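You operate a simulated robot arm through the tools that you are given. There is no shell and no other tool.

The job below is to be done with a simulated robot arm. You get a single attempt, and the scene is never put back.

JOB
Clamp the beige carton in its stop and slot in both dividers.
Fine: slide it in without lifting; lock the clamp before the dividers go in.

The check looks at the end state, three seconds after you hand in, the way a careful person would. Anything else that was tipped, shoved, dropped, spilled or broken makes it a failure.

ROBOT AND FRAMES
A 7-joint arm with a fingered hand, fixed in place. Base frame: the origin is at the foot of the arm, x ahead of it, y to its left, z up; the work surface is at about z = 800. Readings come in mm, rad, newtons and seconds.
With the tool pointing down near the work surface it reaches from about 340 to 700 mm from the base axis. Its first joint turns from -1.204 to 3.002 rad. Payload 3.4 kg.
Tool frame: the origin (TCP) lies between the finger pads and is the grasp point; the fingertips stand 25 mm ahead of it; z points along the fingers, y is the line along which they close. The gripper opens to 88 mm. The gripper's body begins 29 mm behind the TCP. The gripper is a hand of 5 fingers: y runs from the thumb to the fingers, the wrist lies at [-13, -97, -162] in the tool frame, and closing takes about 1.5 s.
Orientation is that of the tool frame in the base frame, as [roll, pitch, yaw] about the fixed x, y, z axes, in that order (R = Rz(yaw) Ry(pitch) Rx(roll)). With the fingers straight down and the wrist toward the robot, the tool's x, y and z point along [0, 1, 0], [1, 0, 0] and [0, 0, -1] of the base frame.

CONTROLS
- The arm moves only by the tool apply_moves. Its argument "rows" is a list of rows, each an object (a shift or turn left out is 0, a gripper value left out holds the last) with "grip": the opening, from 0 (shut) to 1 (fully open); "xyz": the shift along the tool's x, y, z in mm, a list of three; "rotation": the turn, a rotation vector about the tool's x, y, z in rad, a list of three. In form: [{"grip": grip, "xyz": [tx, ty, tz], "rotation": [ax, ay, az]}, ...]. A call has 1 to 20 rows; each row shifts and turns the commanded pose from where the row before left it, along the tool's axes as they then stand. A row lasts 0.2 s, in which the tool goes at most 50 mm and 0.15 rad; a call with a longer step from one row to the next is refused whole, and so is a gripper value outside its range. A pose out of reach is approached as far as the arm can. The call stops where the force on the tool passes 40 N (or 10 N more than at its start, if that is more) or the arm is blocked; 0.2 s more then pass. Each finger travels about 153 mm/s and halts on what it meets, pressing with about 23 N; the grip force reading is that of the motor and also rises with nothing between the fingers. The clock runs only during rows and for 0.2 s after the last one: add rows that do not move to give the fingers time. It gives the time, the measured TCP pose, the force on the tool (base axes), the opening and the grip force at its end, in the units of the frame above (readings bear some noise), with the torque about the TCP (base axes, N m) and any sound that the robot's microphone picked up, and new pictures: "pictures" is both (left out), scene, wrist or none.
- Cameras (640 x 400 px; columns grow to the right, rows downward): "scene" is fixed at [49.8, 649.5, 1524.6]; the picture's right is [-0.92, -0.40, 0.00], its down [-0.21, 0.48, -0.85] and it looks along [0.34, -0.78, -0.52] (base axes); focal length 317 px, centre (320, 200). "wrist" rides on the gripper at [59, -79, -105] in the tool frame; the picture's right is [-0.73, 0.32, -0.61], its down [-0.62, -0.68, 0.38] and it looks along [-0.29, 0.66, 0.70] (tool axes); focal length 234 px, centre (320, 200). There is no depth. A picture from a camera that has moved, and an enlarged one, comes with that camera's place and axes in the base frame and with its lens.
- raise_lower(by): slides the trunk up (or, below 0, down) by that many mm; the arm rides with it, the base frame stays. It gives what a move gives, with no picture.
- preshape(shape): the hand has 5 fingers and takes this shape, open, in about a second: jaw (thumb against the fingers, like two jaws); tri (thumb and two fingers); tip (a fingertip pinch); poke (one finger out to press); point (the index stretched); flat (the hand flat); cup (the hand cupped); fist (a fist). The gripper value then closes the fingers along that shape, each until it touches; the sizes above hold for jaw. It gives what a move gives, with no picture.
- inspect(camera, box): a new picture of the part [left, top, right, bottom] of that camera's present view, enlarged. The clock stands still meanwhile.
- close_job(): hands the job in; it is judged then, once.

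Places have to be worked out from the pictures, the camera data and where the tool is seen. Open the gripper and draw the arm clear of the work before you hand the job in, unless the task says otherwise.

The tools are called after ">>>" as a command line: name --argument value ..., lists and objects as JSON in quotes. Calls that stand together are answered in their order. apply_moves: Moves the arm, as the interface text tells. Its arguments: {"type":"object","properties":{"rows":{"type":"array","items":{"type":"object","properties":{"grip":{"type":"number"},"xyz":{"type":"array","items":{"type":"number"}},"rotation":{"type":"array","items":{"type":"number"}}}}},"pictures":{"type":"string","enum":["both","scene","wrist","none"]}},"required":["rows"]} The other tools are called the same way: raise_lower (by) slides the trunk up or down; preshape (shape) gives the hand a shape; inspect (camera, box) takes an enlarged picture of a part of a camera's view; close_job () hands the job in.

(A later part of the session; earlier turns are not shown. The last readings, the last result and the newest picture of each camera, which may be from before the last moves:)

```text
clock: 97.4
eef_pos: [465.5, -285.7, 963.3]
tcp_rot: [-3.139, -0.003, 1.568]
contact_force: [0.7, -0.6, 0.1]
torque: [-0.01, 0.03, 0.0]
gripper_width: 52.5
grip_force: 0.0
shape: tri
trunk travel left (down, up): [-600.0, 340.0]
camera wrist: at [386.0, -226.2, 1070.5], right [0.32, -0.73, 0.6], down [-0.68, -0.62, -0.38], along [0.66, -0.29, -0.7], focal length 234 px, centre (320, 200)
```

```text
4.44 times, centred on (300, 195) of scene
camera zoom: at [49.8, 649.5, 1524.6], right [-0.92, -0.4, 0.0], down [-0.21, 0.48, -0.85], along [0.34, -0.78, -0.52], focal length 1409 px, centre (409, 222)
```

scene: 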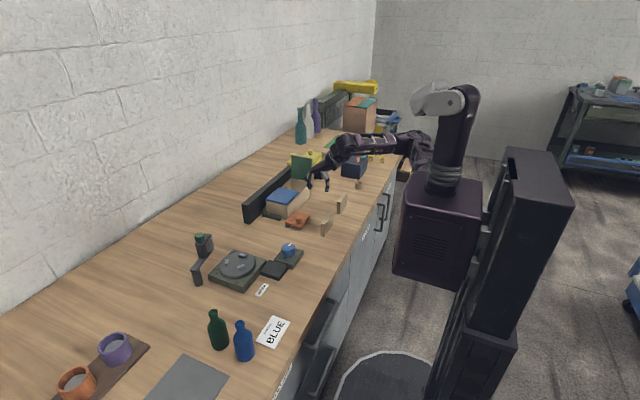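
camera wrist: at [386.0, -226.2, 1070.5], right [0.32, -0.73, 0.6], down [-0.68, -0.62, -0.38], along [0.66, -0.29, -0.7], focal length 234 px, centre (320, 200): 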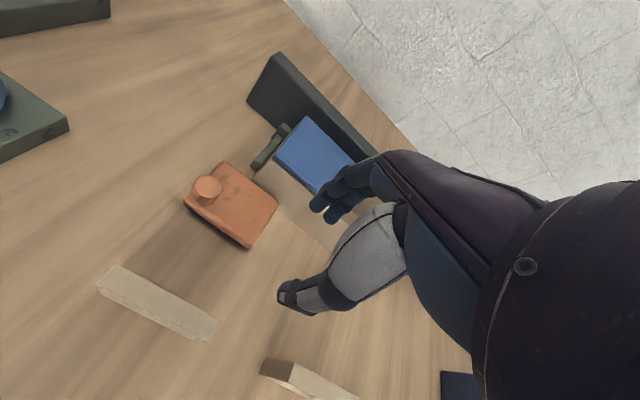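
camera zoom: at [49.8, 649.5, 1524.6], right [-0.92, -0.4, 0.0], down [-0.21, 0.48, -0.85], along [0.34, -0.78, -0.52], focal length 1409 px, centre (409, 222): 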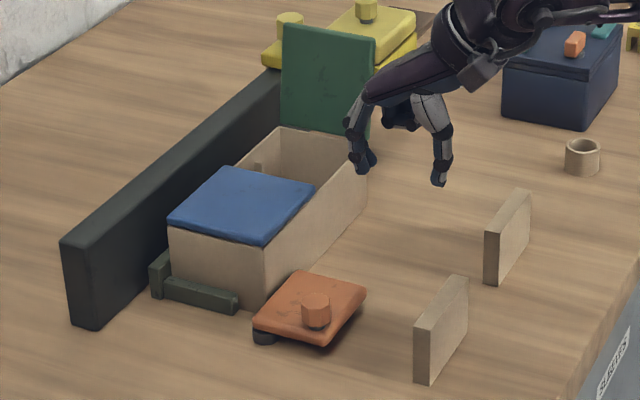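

The clamp lies along the carton face again. As before I'll press its free end firmly with closed fingers to make sure it is fully home.

>>> apply_moves --rows '[{"grip": 0, "xyz": [27, 0, 0]}, {"grip": 0}, {"grip": 0}, {"grip": 0}, {"grip": 0}, {"grip": 0}, {"grip": 0, "xyz": [0, 0, 44]}, {"grip": 0, "xyz": [0, 0, 44]}, {"grip": 0, "xyz": [0, 0, 42]}, {"grip": 0, "xyz": [0, 5, 0]}, {"grip": 0, "xyz": [0, 5, 0]}, {"grip": 0}]' --pictures "none"

>>> inspect --camera "scene" --box '[260, 170, 350, 240]'

```text
clock: 100.0
eef_pos: [474.6, -258.7, 834.0]
tcp_rot: [-3.14, -0.003, 1.566]
contact_force: [-2.8, -0.4, 1.1]
torque: [-0.03, 0.02, -0.05]
gripper_width: 0.1
grip_force: 22.8
shape: tri
trunk travel left (down, up): [-600.0, 340.0]
```

```text
5.71 times, centred on (305, 205) of scene
camera zoom: at [49.8, 649.5, 1524.6], right [-0.92, -0.4, 0.0], down [-0.21, 0.48, -0.85], along [0.34, -0.78, -0.52], focal length 1812 px, centre (406, 171)
```

zoom: 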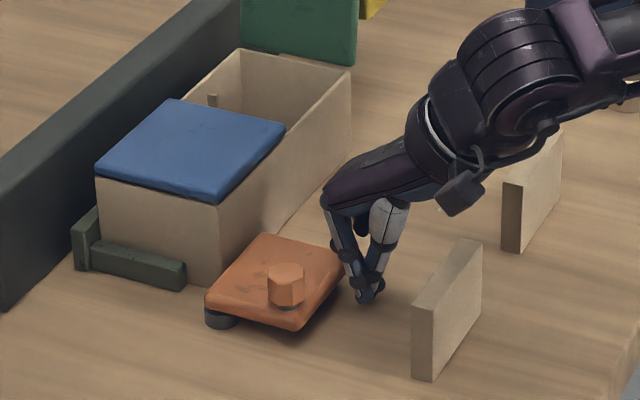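

The fingertips just touch the plate's edge. I press in 2–3 mm steps up to about 25 N.

>>> apply_moves --rows '[{"grip": 0, "xyz": [0, 3, 0]}, {"grip": 0, "xyz": [0, 3, 0]}, {"grip": 0, "xyz": [0, 2, 0]}, {"grip": 0}]' --pictures "none"

>>> apply_moves --rows '[{"grip": 0, "xyz": [0, 2, 0]}, {"grip": 0, "xyz": [0, 2, 0]}, {"grip": 0}]' --pictures "none"

```text
clock: 101.0
eef_pos: [479.7, -259.1, 836.6]
tcp_rot: [3.139, -0.005, 1.567]
contact_force: [-18.1, 0.3, 3.8]
torque: [-0.05, 0.11, -0.08]
gripper_width: 0.1
grip_force: 22.9
shape: tri
trunk travel left (down, up): [-600.0, 340.0]
```

```text
clock: 101.8
eef_pos: [482.5, -258.9, 838.1]
tcp_rot: [3.138, -0.004, 1.567]
contact_force: [-24.4, -0.4, 9.3]
torque: [-0.07, 0.18, -0.15]
gripper_width: 0.0
grip_force: 22.8
shape: tri
trunk travel left (down, up): [-600.0, 340.0]
```

The clamp holds 24 N firmly. Now I withdraw, rise, and go over the open half of the carton at about (606,-365) to reopen the blue flap from inside.

>>> apply_moves --rows '[{"grip": 0, "xyz": [0, -8, 0]}, {"grip": 0, "xyz": [0, -8, 0]}, {"grip": 0, "xyz": [0, 0, -40]}, {"grip": 0, "xyz": [0, 0, -40]}, {"grip": 0, "xyz": [0, 0, -40]}, {"grip": 0, "xyz": [-26.8, 34, 0]}, {"grip": 0, "xyz": [-26.8, 34, 0]}, {"grip": 0, "xyz": [-26.8, 34, 0]}, {"grip": 0, "xyz": [-26.8, 34, 0]}, {"grip": 0}]'

>>> inspect --camera "scene" --box '[250, 140, 370, 240]'

>>> inspect --camera "wrist" --box '[100, 60, 480, 300]'

```text
clock: 104.0
eef_pos: [605.6, -365.5, 956.8]
tcp_rot: [-3.141, -0.004, 1.569]
contact_force: [0.2, -0.2, 0.7]
torque: [0.02, 0.02, 0.02]
gripper_width: 0.1
grip_force: 22.8
shape: tri
trunk travel left (down, up): [-600.0, 340.0]
camera wrist: at [526.4, -307.5, 1062.8], right [0.32, -0.73, 0.6], down [-0.68, -0.62, -0.39], along [0.66, -0.29, -0.7], focal length 234 px, centre (320, 200)
```

scene: 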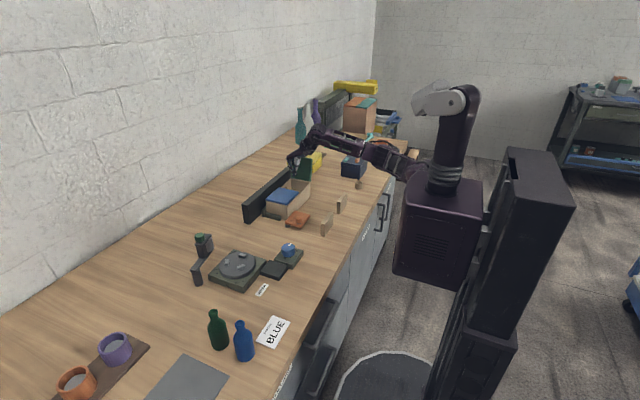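
wrist: 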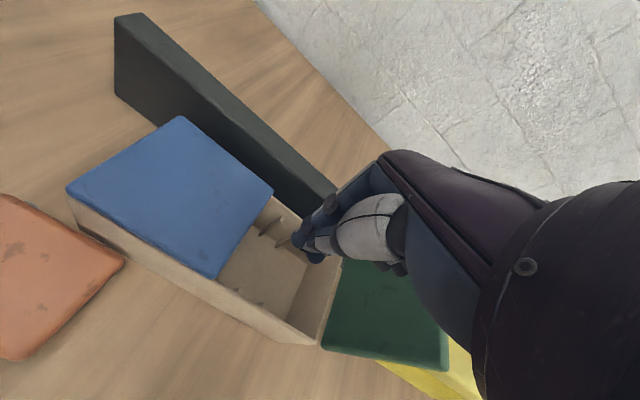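

```text
4.00 times, centred on (310, 190) of scene
camera zoom: at [49.8, 649.5, 1524.6], right [-0.92, -0.4, 0.0], down [-0.21, 0.48, -0.85], along [0.34, -0.78, -0.52], focal length 1268 px, centre (360, 240)
```

zoom: 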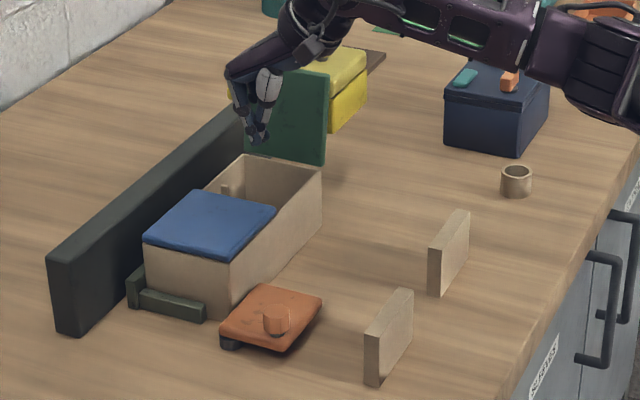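

```text
1.67 times, centred on (290, 180) of wrist
camera zoom: at [526.4, -307.5, 1062.8], right [0.32, -0.73, 0.6], down [-0.68, -0.62, -0.39], along [0.66, -0.29, -0.7], focal length 390 px, centre (370, 233)
```

zoom: 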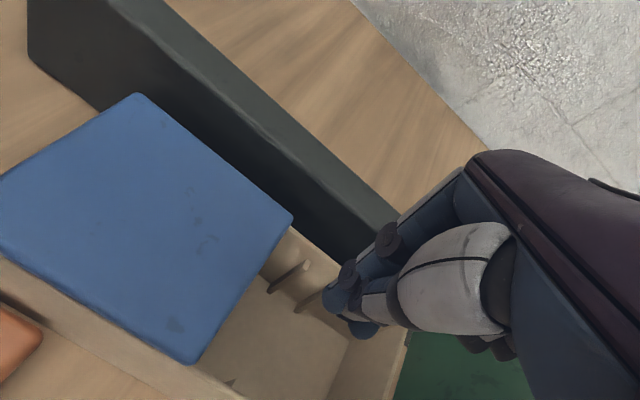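

The flap's free edge is at y≈-334, z≈877. I lower with the trunk in two stages so the closed fingertips go into the carton in front of that edge.

>>> raise_lower --by -60

>>> inspect --camera "wrist" --box '[100, 60, 480, 300]'

>>> inspect --camera "scene" --box '[260, 140, 350, 220]'

```text
clock: 105.0
eef_pos: [606.7, -365.6, 896.5]
tcp_rot: [3.14, -0.004, 1.567]
contact_force: [-0.6, 0.0, -0.4]
torque: [0.02, 0.02, -0.01]
gripper_width: 0.0
grip_force: 23.1
shape: tri
trunk travel left (down, up): [-540.0, 400.0]
```

```text
1.67 times, centred on (290, 180) of wrist
camera zoom: at [526.7, -307.2, 1002.6], right [0.32, -0.73, 0.6], down [-0.68, -0.62, -0.39], along [0.66, -0.29, -0.7], focal length 390 px, centre (370, 233)
```

zoom: 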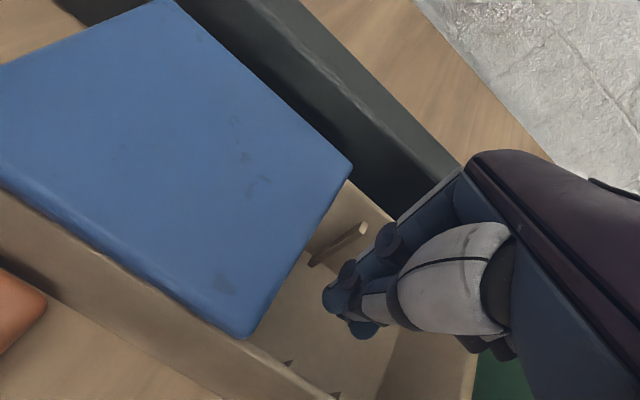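

```text
5.00 times, centred on (305, 180) of scene
camera zoom: at [49.8, 649.5, 1524.6], right [-0.92, -0.4, 0.0], down [-0.21, 0.48, -0.85], along [0.34, -0.78, -0.52], focal length 1585 px, centre (395, 300)
```

zoom: 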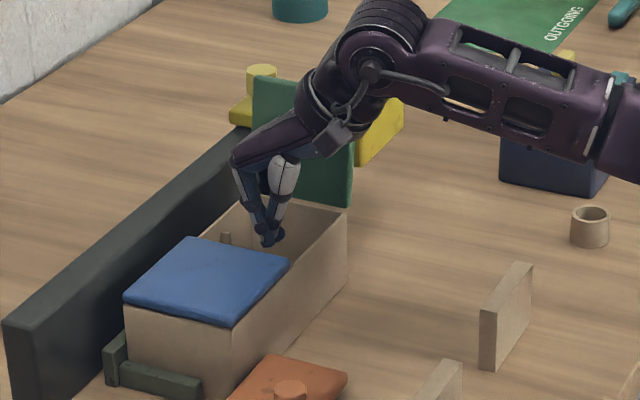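

Tips are just above rim level inside the open part. I lower 35 mm more, then move +y until the index finger touches the flap's free edge.

>>> raise_lower --by -35

>>> apply_moves --rows '[{"grip": 0, "xyz": [4, 0, 0]}, {"grip": 0, "xyz": [4, 0, 0]}, {"grip": 0, "xyz": [3, 0, 0]}, {"grip": 0}]'

>>> inspect --camera "wrist" --box '[160, 60, 480, 300]'

```text
clock: 105.8
eef_pos: [606.8, -365.7, 861.1]
tcp_rot: [3.139, -0.004, 1.566]
contact_force: [-0.5, 0.3, 0.0]
torque: [-0.03, 0.0, 0.04]
gripper_width: 0.0
grip_force: 23.3
shape: tri
trunk travel left (down, up): [-505.0, 435.0]
```

```text
clock: 106.8
eef_pos: [605.7, -355.8, 860.4]
tcp_rot: [3.141, -0.003, 1.568]
contact_force: [1.0, 1.0, 0.0]
torque: [-0.02, -0.01, -0.02]
gripper_width: 0.0
grip_force: 22.7
shape: tri
trunk travel left (down, up): [-505.0, 435.0]
camera wrist: at [526.4, -296.6, 967.3], right [0.32, -0.73, 0.6], down [-0.68, -0.62, -0.39], along [0.66, -0.29, -0.7], focal length 234 px, centre (320, 200)
```

scene: 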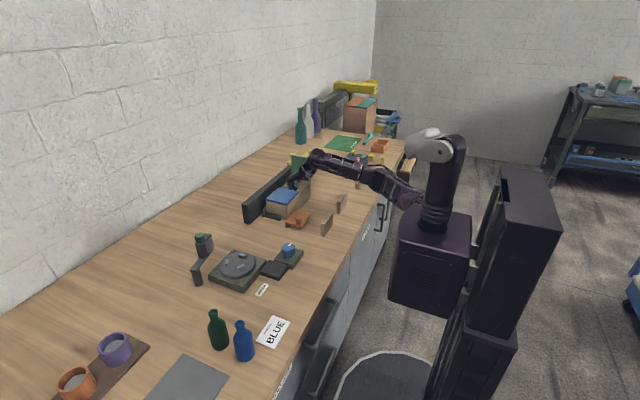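
wrist: 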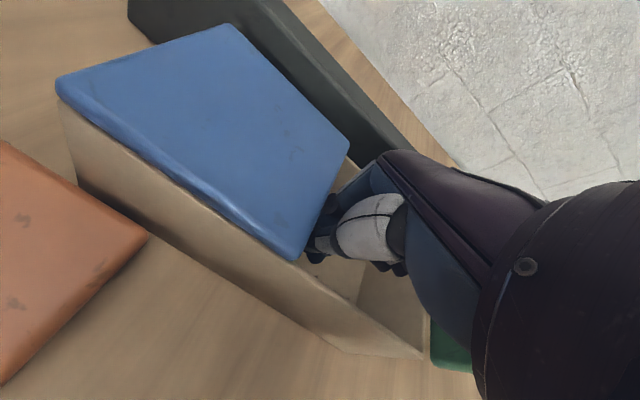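

```text
1.67 times, centred on (320, 180) of wrist
camera zoom: at [526.4, -296.6, 967.3], right [0.32, -0.73, 0.6], down [-0.68, -0.62, -0.39], along [0.66, -0.29, -0.7], focal length 390 px, centre (320, 233)
```

zoom: 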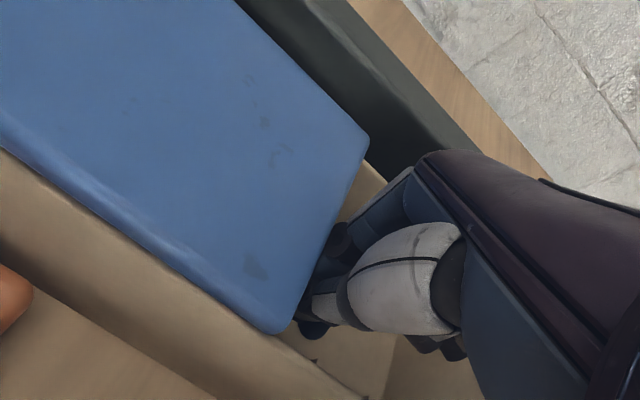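

The index is almost at the flap's edge. I creep further +y until I feel contact.

>>> apply_moves --rows '[{"grip": 0, "xyz": [2.5, 0, 0]}, {"grip": 0, "xyz": [2.5, 0, 0]}, {"grip": 0, "xyz": [2.5, 0, 0]}, {"grip": 0}]' --pictures "none"

```text
clock: 107.8
eef_pos: [606.4, -349.7, 861.5]
tcp_rot: [3.141, -0.003, 1.564]
contact_force: [0.4, -6.8, 2.6]
torque: [0.22, -0.05, -0.13]
gripper_width: 0.1
grip_force: 23.4
shape: tri
trunk travel left (down, up): [-505.0, 435.0]
```

Contact made at about 7 N on the flap's edge. I now lift along the hinge arc so friction raises the edge.

>>> apply_moves --rows '[{"grip": 0, "xyz": [0.5, 0, -6]}, {"grip": 0, "xyz": [0.7, 0, -6]}, {"grip": 0, "xyz": [0.9, 0, -6]}, {"grip": 0}]' --pictures "wrist"

>>> inspect --camera "scene" --box '[260, 150, 340, 220]'

```text
clock: 108.8
eef_pos: [607.1, -346.5, 878.4]
tcp_rot: [-3.141, -0.003, 1.568]
contact_force: [0.1, -3.4, 0.3]
torque: [0.03, -0.03, -0.01]
gripper_width: 0.1
grip_force: 23.1
shape: tri
trunk travel left (down, up): [-505.0, 435.0]
camera wrist: at [527.6, -287.4, 984.8], right [0.32, -0.73, 0.6], down [-0.68, -0.62, -0.39], along [0.66, -0.29, -0.7], focal length 234 px, centre (320, 200)
```

wrist: 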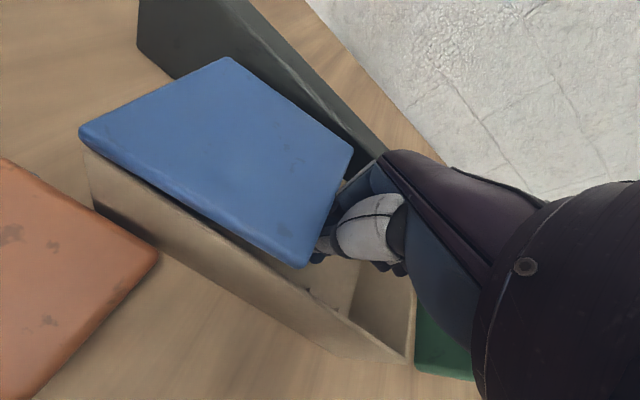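

```text
5.71 times, centred on (300, 185) of scene
camera zoom: at [49.8, 649.5, 1524.6], right [-0.92, -0.4, 0.0], down [-0.21, 0.48, -0.85], along [0.34, -0.78, -0.52], focal length 1812 px, centre (434, 286)
```

zoom: 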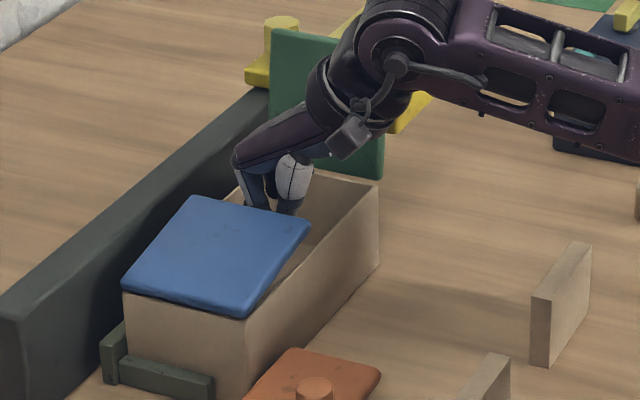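

It works: the flap's edge is rising with the finger. I continue along the arc to about 40°.

>>> apply_moves --rows '[{"grip": 0, "xyz": [1.8, 0, -5.9]}, {"grip": 0, "xyz": [1.8, 0, -5.9]}, {"grip": 0, "xyz": [1.8, 0, -5.9]}, {"grip": 0, "xyz": [2.7, 0, -5.5]}, {"grip": 0, "xyz": [2.7, 0, -5.5]}, {"grip": 0, "xyz": [2.7, 0, -5.5]}, {"grip": 0, "xyz": [3.7, 0, -4.9]}, {"grip": 0, "xyz": [3.7, 0, -4.9]}, {"grip": 0, "xyz": [3.7, 0, -4.9]}, {"grip": 0}]' --pictures "wrist"

>>> inspect --camera "scene" --box '[260, 150, 340, 220]'

```text
clock: 111.0
eef_pos: [606.5, -322.9, 928.1]
tcp_rot: [-3.141, -0.002, 1.568]
contact_force: [0.7, -3.8, 2.2]
torque: [0.02, -0.01, -0.04]
gripper_width: 0.0
grip_force: 23.3
shape: tri
trunk travel left (down, up): [-505.0, 435.0]
camera wrist: at [526.4, -262.7, 1034.8], right [0.32, -0.73, 0.6], down [-0.68, -0.62, -0.39], along [0.66, -0.29, -0.7], focal length 234 px, centre (320, 200)
```

wrist: 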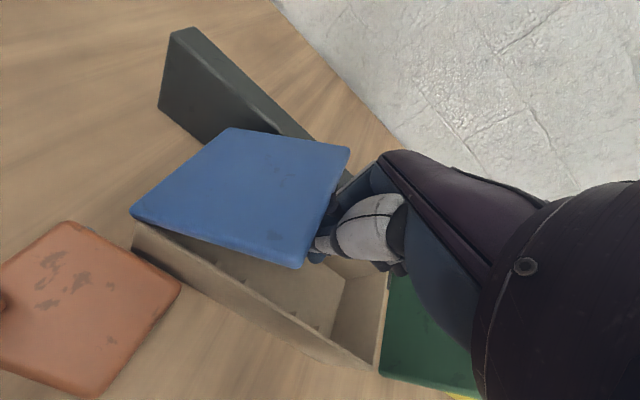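

```text
5.71 times, centred on (300, 185) of scene
camera zoom: at [49.8, 649.5, 1524.6], right [-0.92, -0.4, 0.0], down [-0.21, 0.48, -0.85], along [0.34, -0.78, -0.52], focal length 1812 px, centre (434, 286)
```

zoom: 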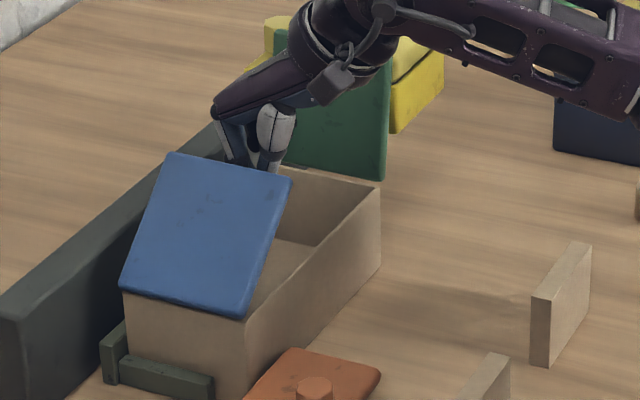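

The flap follows nicely at about 40°. I continue the arc to roughly 80°.

>>> apply_moves --rows '[{"grip": 0, "xyz": [4.5, 0, -4.3]}, {"grip": 0, "xyz": [4.5, 0, -4.3]}, {"grip": 0, "xyz": [4.5, 0, -4.3]}, {"grip": 0, "xyz": [5.1, 0, -3.4]}, {"grip": 0, "xyz": [5.1, 0, -3.4]}, {"grip": 0, "xyz": [5.1, 0, -3.4]}, {"grip": 0, "xyz": [5.6, 0, -2.0]}, {"grip": 0, "xyz": [5.6, 0, -2.0]}, {"grip": 0, "xyz": [5.6, 0, -2.0]}, {"grip": 0, "xyz": [5.8, 0, -0.5]}, {"grip": 0, "xyz": [5.8, 0, -0.5]}, {"grip": 0}]' --pictures "wrist"

>>> inspect --camera "scene" --box '[260, 140, 340, 220]'

```text
clock: 113.6
eef_pos: [606.7, -264.1, 958.1]
tcp_rot: [-3.139, -0.004, 1.569]
contact_force: [0.1, -0.4, 0.5]
torque: [0.0, -0.01, 0.04]
gripper_width: 0.0
grip_force: 23.0
shape: tri
trunk travel left (down, up): [-505.0, 435.0]
camera wrist: at [527.1, -204.9, 1064.7], right [0.32, -0.73, 0.6], down [-0.68, -0.62, -0.38], along [0.66, -0.29, -0.7], focal length 234 px, centre (320, 200)
```

wrist: 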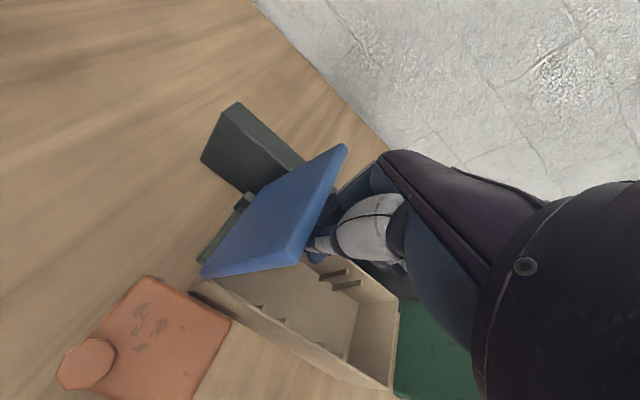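

```text
5.00 times, centred on (300, 180) of scene
camera zoom: at [49.8, 649.5, 1524.6], right [-0.92, -0.4, 0.0], down [-0.21, 0.48, -0.85], along [0.34, -0.78, -0.52], focal length 1585 px, centre (420, 300)
```

zoom: 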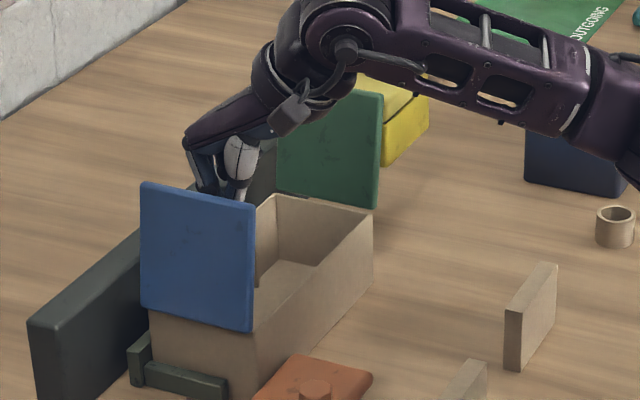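

The flap is nearly vertical. I push it on past vertical toward its outward rest, gently.

>>> apply_moves --rows '[{"grip": 0, "xyz": [5, 0, 0]}, {"grip": 0, "xyz": [5, 0, 0]}, {"grip": 0, "xyz": [5, 0, 0]}, {"grip": 0, "xyz": [4, 0, 0]}, {"grip": 0}]' --pictures "wrist"

>>> inspect --camera "scene" --box '[260, 140, 340, 220]'

```text
clock: 114.8
eef_pos: [608.0, -245.3, 957.9]
tcp_rot: [3.141, -0.005, 1.568]
contact_force: [0.1, 0.5, -0.4]
torque: [-0.01, -0.03, -0.02]
gripper_width: 0.0
grip_force: 22.7
shape: tri
trunk travel left (down, up): [-505.0, 435.0]
camera wrist: at [527.1, -186.6, 1063.9], right [0.32, -0.73, 0.6], down [-0.68, -0.62, -0.39], along [0.66, -0.29, -0.7], focal length 234 px, centre (320, 200)
```

wrist: 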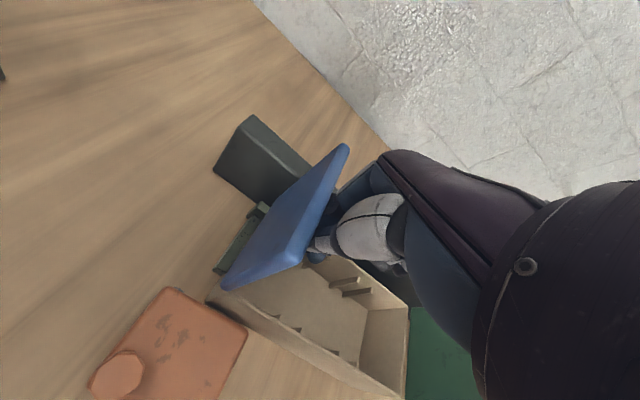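

```text
5.00 times, centred on (300, 180) of scene
camera zoom: at [49.8, 649.5, 1524.6], right [-0.92, -0.4, 0.0], down [-0.21, 0.48, -0.85], along [0.34, -0.78, -0.52], focal length 1585 px, centre (420, 300)
```

zoom: 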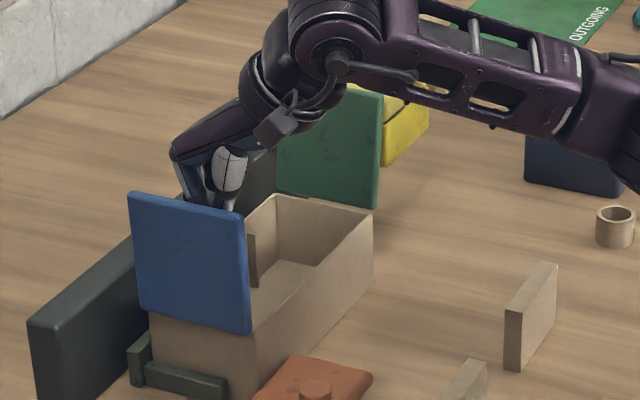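

The flap stands almost vertical (top at y≈-238). I push about 15 mm further so it settles onto its outward rest.

>>> apply_moves --rows '[{"grip": 0, "xyz": [4, 0, 0]}, {"grip": 0, "xyz": [4, 0, 0]}, {"grip": 0, "xyz": [4, 0, 0]}, {"grip": 0, "xyz": [3, 0, 0]}, {"grip": 0}, {"grip": 0}]' --pictures "none"

>>> inspect --camera "scene" --box '[260, 140, 340, 220]'

```text
clock: 116.2
eef_pos: [606.4, -229.1, 958.8]
tcp_rot: [3.14, -0.003, 1.568]
contact_force: [-0.1, -1.4, -1.1]
torque: [-0.04, -0.04, 0.03]
gripper_width: 0.1
grip_force: 23.4
shape: tri
trunk travel left (down, up): [-505.0, 435.0]
```

```text
5.00 times, centred on (300, 180) of scene
camera zoom: at [49.8, 649.5, 1524.6], right [-0.92, -0.4, 0.0], down [-0.21, 0.48, -0.85], along [0.34, -0.78, -0.52], focal length 1585 px, centre (420, 300)
```

zoom: 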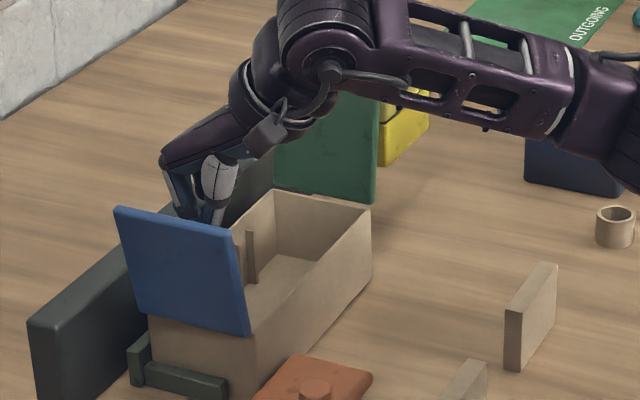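

The flap now leans outward about 8°, slightly more than at the start. I move the hand back in -y and check that the flap stays.

>>> apply_moves --rows '[{"grip": 0, "xyz": [-10, 0, 0]}, {"grip": 0, "xyz": [-20, 0, 0]}, {"grip": 0, "xyz": [-30, 0, 0]}, {"grip": 0, "xyz": [-40, 0, 0]}, {"grip": 0}]'

>>> inspect --camera "scene" --box '[250, 140, 350, 230]'

>>> inspect --camera "wrist" --box '[100, 60, 480, 330]'

```text
clock: 117.4
eef_pos: [607.3, -331.1, 957.1]
tcp_rot: [-3.141, -0.004, 1.569]
contact_force: [-0.7, 0.8, 0.5]
torque: [-0.03, 0.0, 0.03]
gripper_width: 0.0
grip_force: 22.8
shape: tri
trunk travel left (down, up): [-505.0, 435.0]
camera wrist: at [527.0, -271.7, 1063.8], right [0.32, -0.73, 0.6], down [-0.68, -0.62, -0.39], along [0.66, -0.29, -0.7], focal length 234 px, centre (320, 200)
```

scene: 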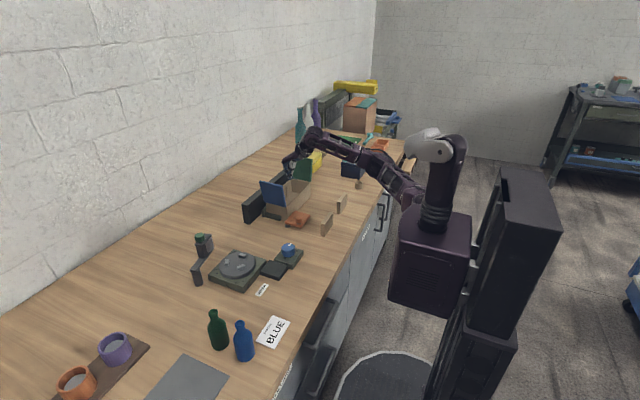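
wrist: 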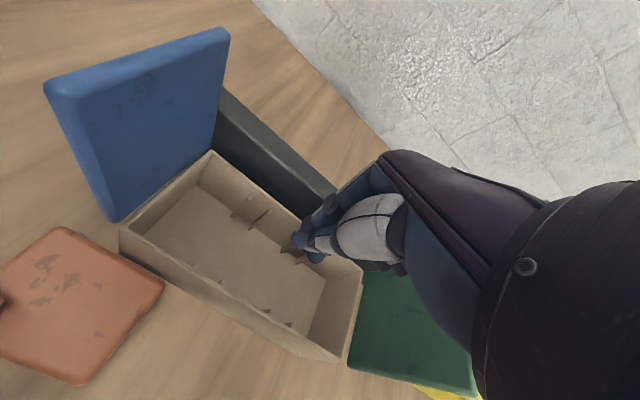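

```text
4.44 times, centred on (300, 185) of scene
camera zoom: at [49.8, 649.5, 1524.6], right [-0.92, -0.4, 0.0], down [-0.21, 0.48, -0.85], along [0.34, -0.78, -0.52], focal length 1409 px, centre (409, 267)
```

zoom: 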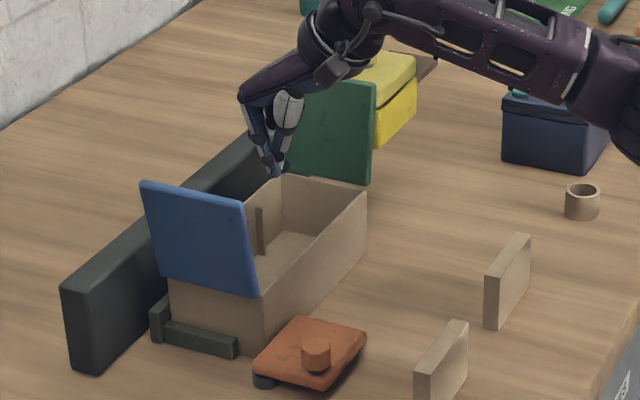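

```text
1.48 times, centred on (290, 195) of wrist
camera zoom: at [527.0, -271.7, 1063.8], right [0.32, -0.73, 0.6], down [-0.68, -0.62, -0.39], along [0.66, -0.29, -0.7], focal length 347 px, centre (364, 207)
```

zoom: 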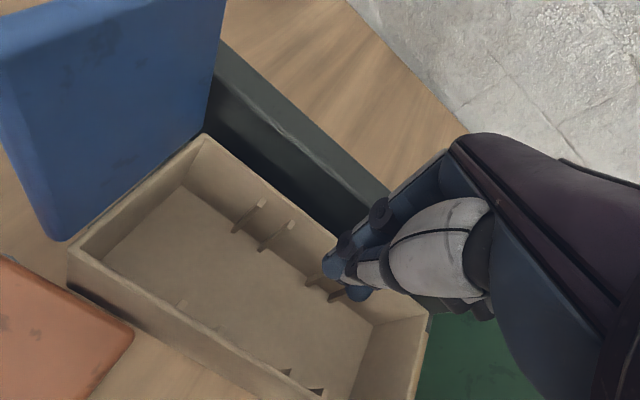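

The flap stays open at its rest, and the carton is flat and clamped; the slots measure y≈-300 and y≈-372 centred at x≈623. Now I raise the trunk back, and go above divider B to pick it up.

>>> raise_lower --by 95

>>> apply_moves --rows '[{"grip": 0.55, "xyz": [-14.2, -39.2, 8]}, {"grip": 0.55, "xyz": [-14.2, -39.2, 8]}, {"grip": 0.55, "xyz": [-14.2, -39.2, 8]}, {"grip": 0.55, "xyz": [-14.2, -39.2, 8]}, {"grip": 0.55, "xyz": [-14.2, -39.2, 8]}, {"grip": 0.55, "xyz": [0, 0, 30]}, {"grip": 0.55}]'

>>> inspect --camera "wrist" --box '[140, 140, 420, 380]'

>>> inspect --camera "scene" --box '[310, 160, 380, 240]'

```text
clock: 118.7
eef_pos: [606.3, -330.9, 1050.5]
tcp_rot: [-3.14, -0.005, 1.567]
contact_force: [0.0, -0.4, -0.4]
torque: [-0.01, -0.02, 0.02]
gripper_width: 0.0
grip_force: 23.0
shape: tri
trunk travel left (down, up): [-600.0, 340.0]
```

```text
clock: 120.3
eef_pos: [406.9, -399.8, 982.5]
tcp_rot: [-3.14, -0.004, 1.567]
contact_force: [0.1, 0.3, 0.2]
torque: [-0.01, 0.01, -0.01]
gripper_width: 48.4
grip_force: 0.0
shape: tri
trunk travel left (down, up): [-600.0, 340.0]
camera wrist: at [328.4, -341.1, 1088.5], right [0.32, -0.73, 0.6], down [-0.68, -0.62, -0.39], along [0.66, -0.29, -0.7], focal length 234 px, centre (320, 200)
```

scene: 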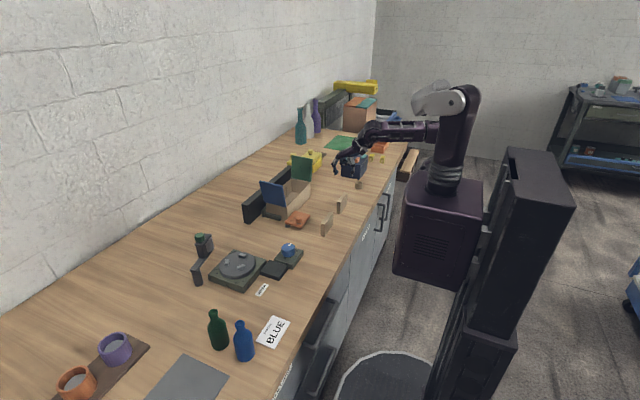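
wrist: 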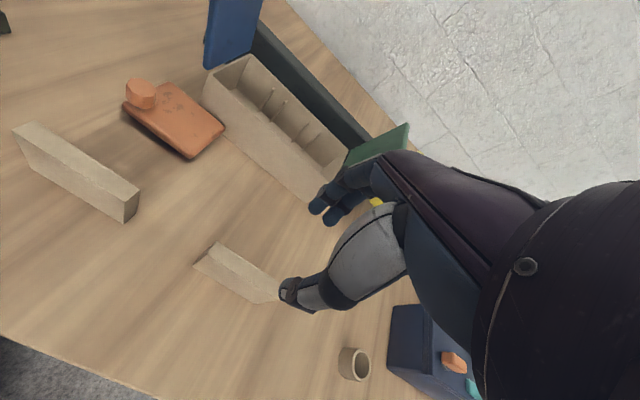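

```text
1.67 times, centred on (280, 260) of wrist
camera zoom: at [328.4, -341.1, 1088.5], right [0.32, -0.73, 0.6], down [-0.68, -0.62, -0.39], along [0.66, -0.29, -0.7], focal length 390 px, centre (387, 100)
```

zoom: 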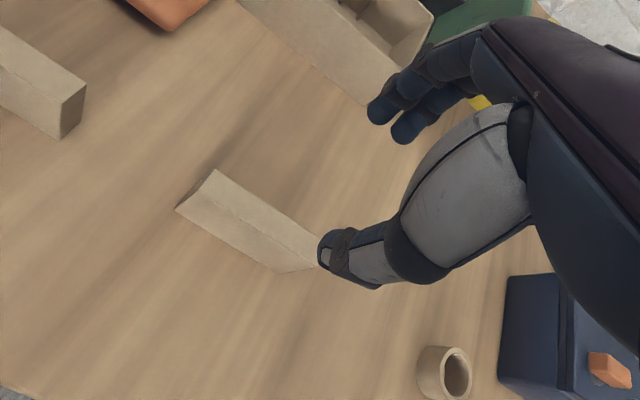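

```text
5.00 times, centred on (345, 200) of scene
camera zoom: at [49.8, 649.5, 1524.6], right [-0.92, -0.4, 0.0], down [-0.21, 0.48, -0.85], along [0.34, -0.78, -0.52], focal length 1585 px, centre (195, 200)
```

zoom: 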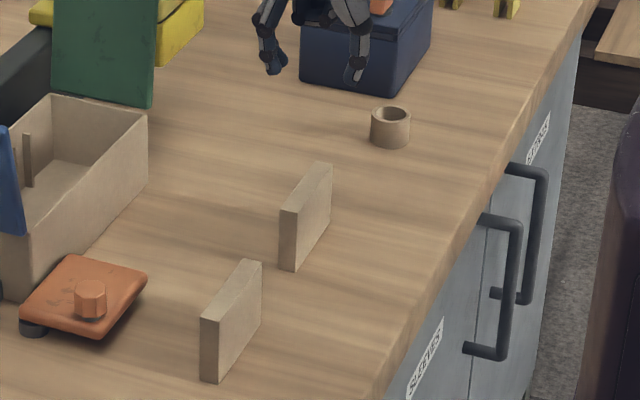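

I enlarge divider B more to fix its exact place and top edge before descending.

>>> inspect --camera "wrist" --box '[180, 220, 300, 320]'

>>> inspect --camera "scene" --box '[325, 185, 365, 220]'

```text
4.00 times, centred on (240, 270) of wrist
camera zoom: at [328.4, -341.1, 1088.5], right [0.32, -0.73, 0.6], down [-0.68, -0.62, -0.39], along [0.66, -0.29, -0.7], focal length 937 px, centre (640, -80)
```

zoom: 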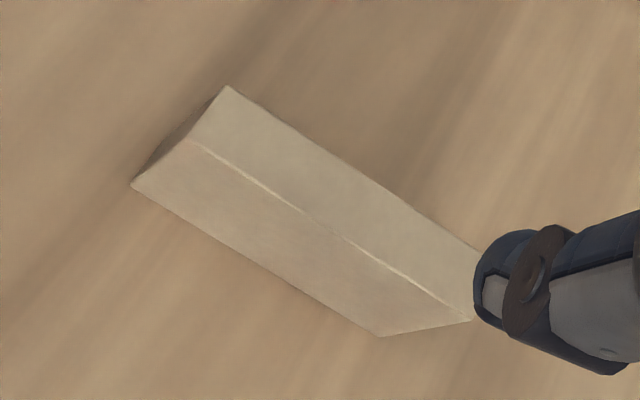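

```text
11.43 times, centred on (345, 202) of scene
camera zoom: at [49.8, 649.5, 1524.6], right [-0.92, -0.4, 0.0], down [-0.21, 0.48, -0.85], along [0.34, -0.78, -0.52], focal length 3624 px, centre (34, 171)
```

zoom: 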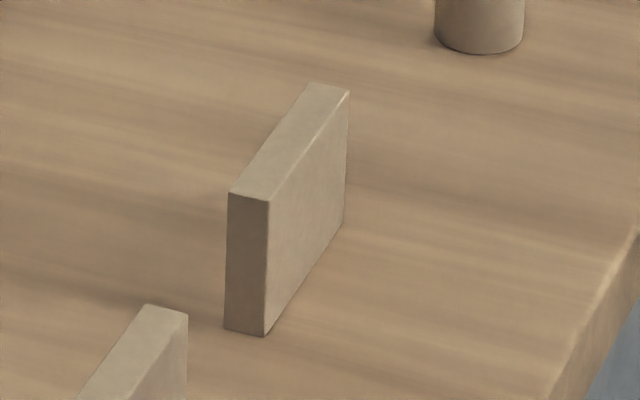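

Divider B: x 403–418, y -359…-444, top z≈855. I centre over (410.5,-402) and descend to z≈865 with the fingers straddling it, then close.

>>> apply_moves --rows '[{"grip": 0.55, "xyz": [-2, 3.6, 30]}, {"grip": 0.55, "xyz": [0, 0, 40]}, {"grip": 0.55, "xyz": [0, 0, 27]}, {"grip": 0.55, "xyz": [0, 0, 20]}, {"grip": 0.55}]'

>>> inspect --camera "scene" --box '[310, 160, 380, 230]'

>>> inspect --camera "wrist" --box '[200, 140, 420, 340]'

```text
clock: 121.5
eef_pos: [413.9, -403.0, 866.3]
tcp_rot: [3.141, -0.003, 1.566]
contact_force: [0.4, -0.9, 1.0]
torque: [0.01, 0.0, -0.03]
gripper_width: 48.3
grip_force: 0.0
shape: tri
trunk travel left (down, up): [-600.0, 340.0]
camera wrist: at [333.6, -344.0, 972.1], right [0.32, -0.73, 0.6], down [-0.68, -0.62, -0.39], along [0.66, -0.29, -0.7], focal length 234 px, centre (320, 200)
```

scene: 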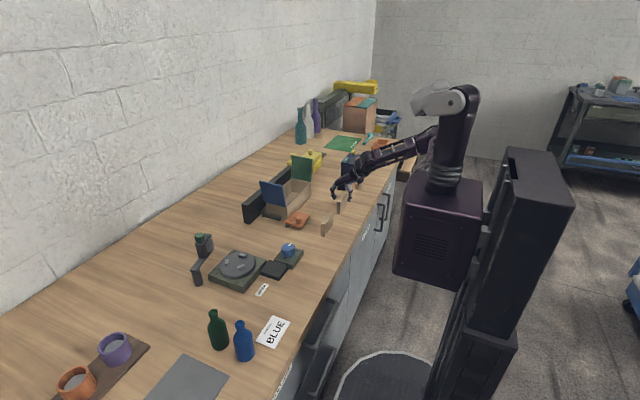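
wrist: 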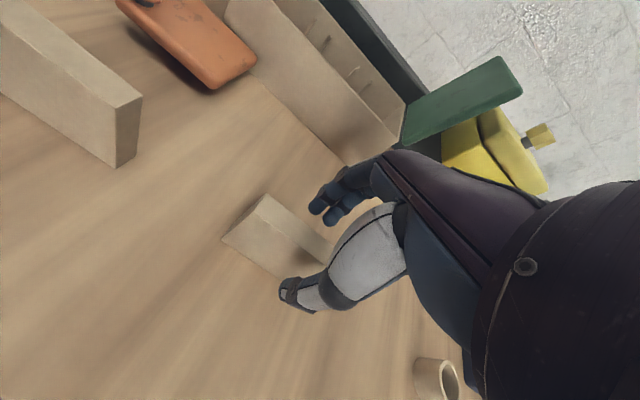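

```text
5.71 times, centred on (345, 195) of scene
camera zoom: at [49.8, 649.5, 1524.6], right [-0.92, -0.4, 0.0], down [-0.21, 0.48, -0.85], along [0.34, -0.78, -0.52], focal length 1812 px, centre (177, 229)
```

zoom: 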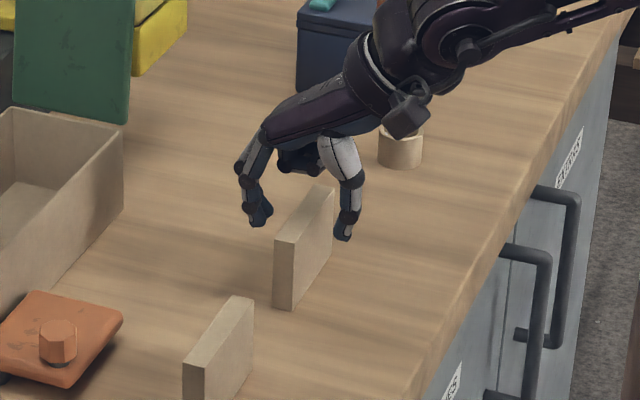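

```text
2.00 times, centred on (310, 240) of wrist
camera zoom: at [333.6, -344.0, 972.1], right [0.32, -0.73, 0.6], down [-0.68, -0.62, -0.39], along [0.66, -0.29, -0.7], focal length 468 px, centre (340, 120)
```

zoom: 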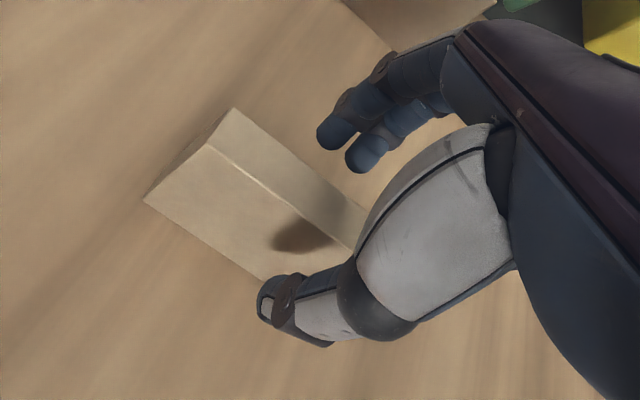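

The fingers straddle the divider. I shift 3 mm back in x to centre and close gently.

>>> apply_moves --rows '[{"grip": 0.55, "xyz": [0, -3, 0]}, {"grip": 0.4}, {"grip": 0.3}, {"grip": 0.2}, {"grip": 0.1}, {"grip": 0.05}, {"grip": 0.0}, {"grip": 0.0}, {"grip": 0.0}]'

>>> inspect --camera "wrist" --box '[200, 140, 420, 340]'

>>> inspect --camera "scene" --box '[310, 160, 380, 230]'

```text
clock: 123.5
eef_pos: [410.6, -403.0, 866.1]
tcp_rot: [3.141, -0.003, 1.568]
contact_force: [0.0, -0.3, -0.1]
torque: [0.0, -0.01, -0.02]
gripper_width: 9.1
grip_force: 23.1
shape: tri
trunk travel left (down, up): [-600.0, 340.0]
camera wrist: at [330.9, -343.9, 972.6], right [0.32, -0.73, 0.6], down [-0.68, -0.62, -0.39], along [0.66, -0.29, -0.7], focal length 234 px, centre (320, 200)
```

scene: 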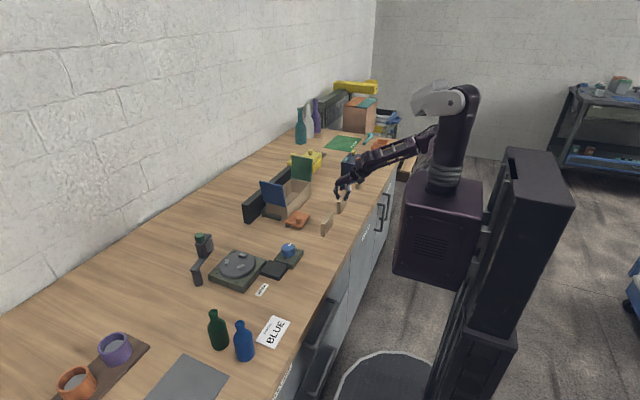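
wrist: 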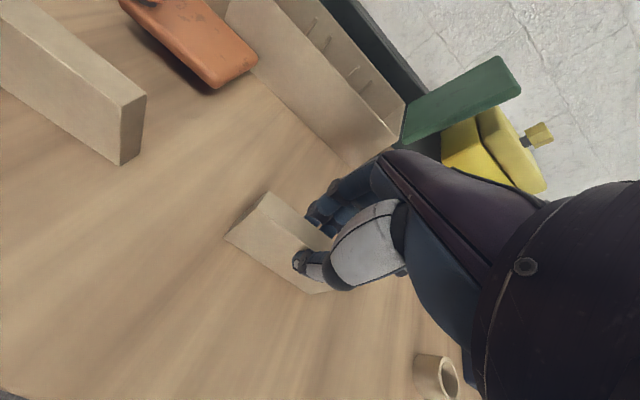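

```text
2.00 times, centred on (310, 240) of wrist
camera zoom: at [330.9, -343.9, 972.6], right [0.32, -0.73, 0.6], down [-0.68, -0.62, -0.39], along [0.66, -0.29, -0.7], focal length 468 px, centre (340, 120)
```

zoom: 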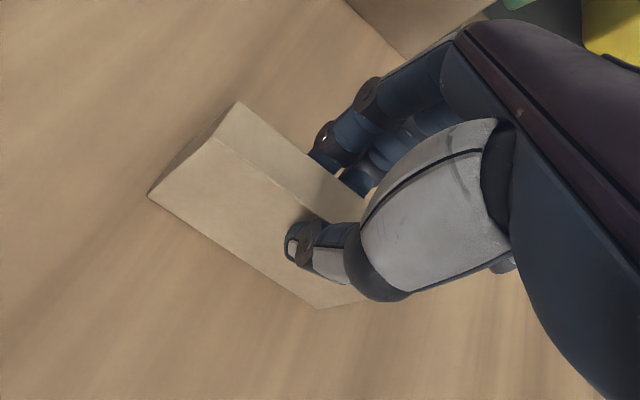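

```text
5.71 times, centred on (345, 195) of scene
camera zoom: at [49.8, 649.5, 1524.6], right [-0.92, -0.4, 0.0], down [-0.21, 0.48, -0.85], along [0.34, -0.78, -0.52], focal length 1812 px, centre (177, 229)
```

zoom: 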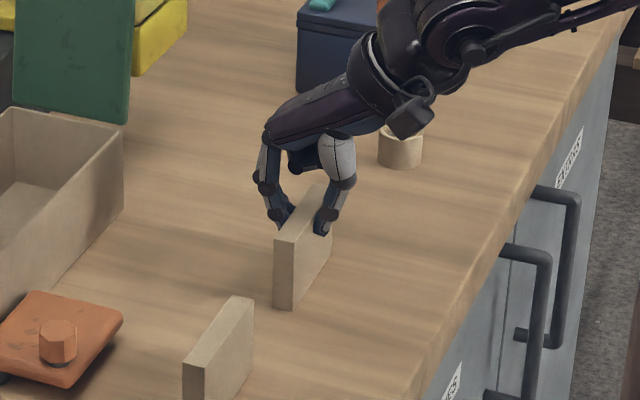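

Gripped. I lift it 40 mm with the trunk and then 45 mm with the arm, straight up, and check the hold.

>>> raise_lower --by 40

>>> apply_moves --rows '[{"xyz": [0, 0, -15]}, {"xyz": [0, 0, -15]}, {"xyz": [0, 0, -15]}, {}]'

>>> inspect --camera "scene" --box '[300, 140, 380, 220]'

>>> inspect --camera "wrist" --box '[200, 140, 420, 340]'

```text
clock: 124.3
eef_pos: [410.7, -402.7, 906.4]
tcp_rot: [-3.14, -0.002, 1.569]
contact_force: [0.5, -0.7, -0.2]
torque: [0.0, -0.02, -0.01]
gripper_width: 9.3
grip_force: 22.9
shape: tri
trunk travel left (down, up): [-640.0, 300.0]
```

```text
clock: 125.3
eef_pos: [410.5, -403.1, 951.0]
tcp_rot: [-3.14, -0.004, 1.567]
contact_force: [-0.2, 0.0, -0.5]
torque: [0.0, 0.02, 0.0]
gripper_width: 9.3
grip_force: 22.8
shape: tri
trunk travel left (down, up): [-640.0, 300.0]
camera wrist: at [330.7, -344.8, 1057.0], right [0.32, -0.73, 0.6], down [-0.68, -0.62, -0.38], along [0.66, -0.29, -0.7], focal length 234 px, centre (320, 200)
```

scene: 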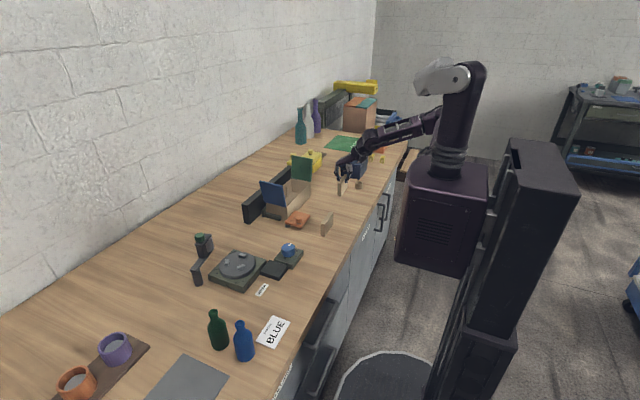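
wrist: 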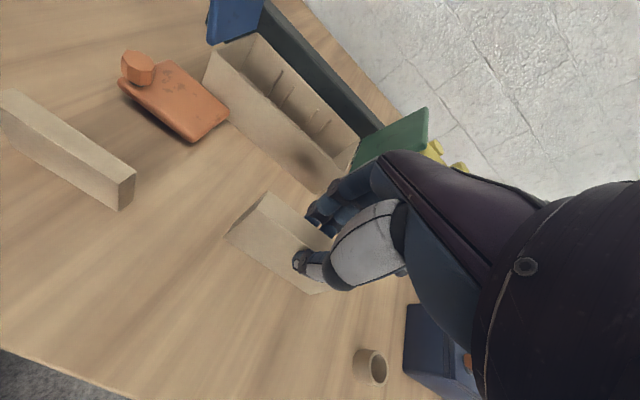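

```text
5.00 times, centred on (340, 180) of scene
camera zoom: at [49.8, 649.5, 1524.6], right [-0.92, -0.4, 0.0], down [-0.21, 0.48, -0.85], along [0.34, -0.78, -0.52], focal length 1585 px, centre (220, 300)
```

zoom: 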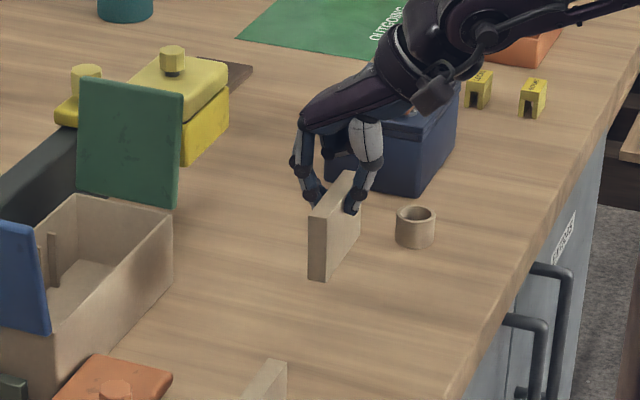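

```text
2.00 times, centred on (310, 240) of wrist
camera zoom: at [330.7, -344.8, 1057.0], right [0.32, -0.73, 0.6], down [-0.68, -0.62, -0.38], along [0.66, -0.29, -0.7], focal length 468 px, centre (340, 120)
```

zoom: 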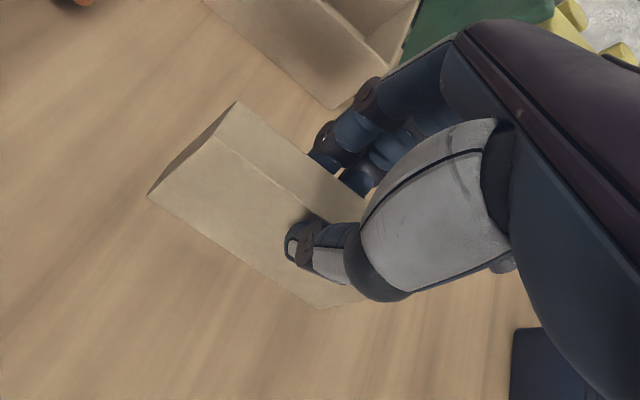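

The divider hangs level and secure. I carry it to (480,-320) at this height and begin turning toward yaw 0, checking for reach limits.

>>> apply_moves --rows '[{"xyz": [27.7, 23.3, 0]}, {"xyz": [27.7, 23.3, 0]}, {"xyz": [27.7, 23.3, 0]}, {"rotation": [0, 0, 0.1425]}, {"rotation": [0, 0, 0.1425]}, {"rotation": [0, 0, 0.1425]}, {"rotation": [0, 0, 0.1425]}, {"rotation": [0, 0, 0.1425]}, {"rotation": [0, 0, 0.1425]}, {"rotation": [0, 0, 0.1425]}, {}]'

```text
clock: 127.8
eef_pos: [481.1, -320.8, 951.9]
tcp_rot: [-3.138, 0.0, 0.57]
contact_force: [-0.5, 0.4, -0.8]
torque: [-0.03, -0.01, -0.01]
gripper_width: 9.0
grip_force: 22.8
shape: tri
trunk travel left (down, up): [-640.0, 300.0]
camera wrist: at [486.6, -222.9, 1058.2], right [-0.44, -0.67, 0.6], down [-0.89, 0.24, -0.38], along [0.11, -0.71, -0.7], focal length 234 px, centre (320, 200)
```

scene: 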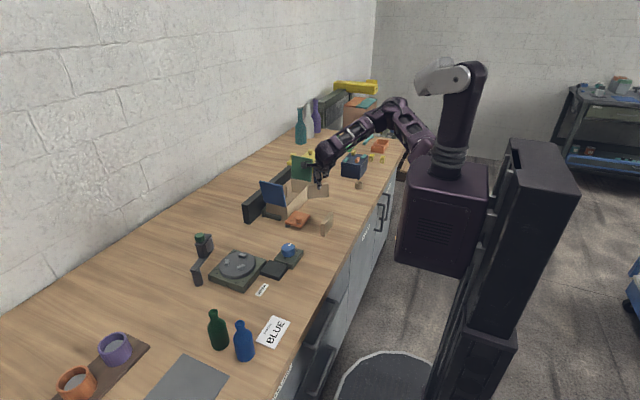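
wrist: 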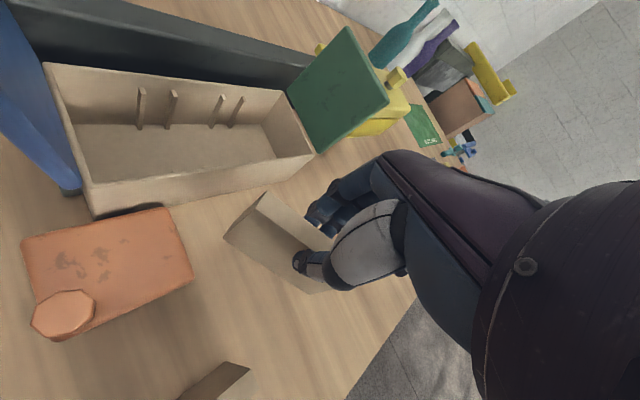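

No reach flags so far (yaw 0.57). I finish the turn to yaw 0.

>>> apply_moves --rows '[{"rotation": [0, 0, 0.1425]}, {"rotation": [0, 0, 0.1425]}, {"rotation": [0, 0, 0.1425]}, {"rotation": [0, 0, 0.1425]}, {}]' --pictures "scene"

```text
clock: 128.9
eef_pos: [481.3, -320.0, 951.0]
tcp_rot: [-3.132, -0.003, 0.001]
contact_force: [-0.6, 0.9, -0.1]
torque: [-0.01, 0.02, 0.02]
gripper_width: 9.2
grip_force: 22.0
shape: tri
trunk travel left (down, up): [-640.0, 300.0]
```

scene: 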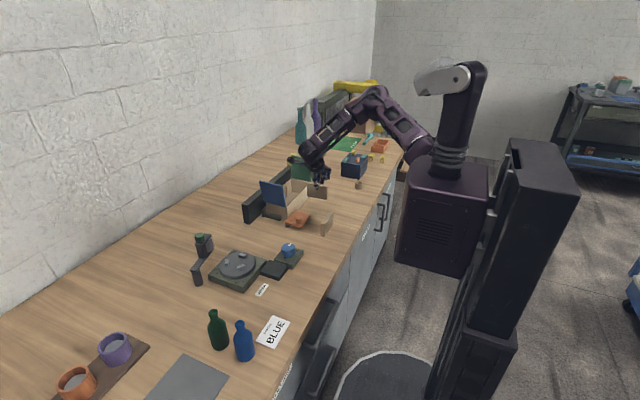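

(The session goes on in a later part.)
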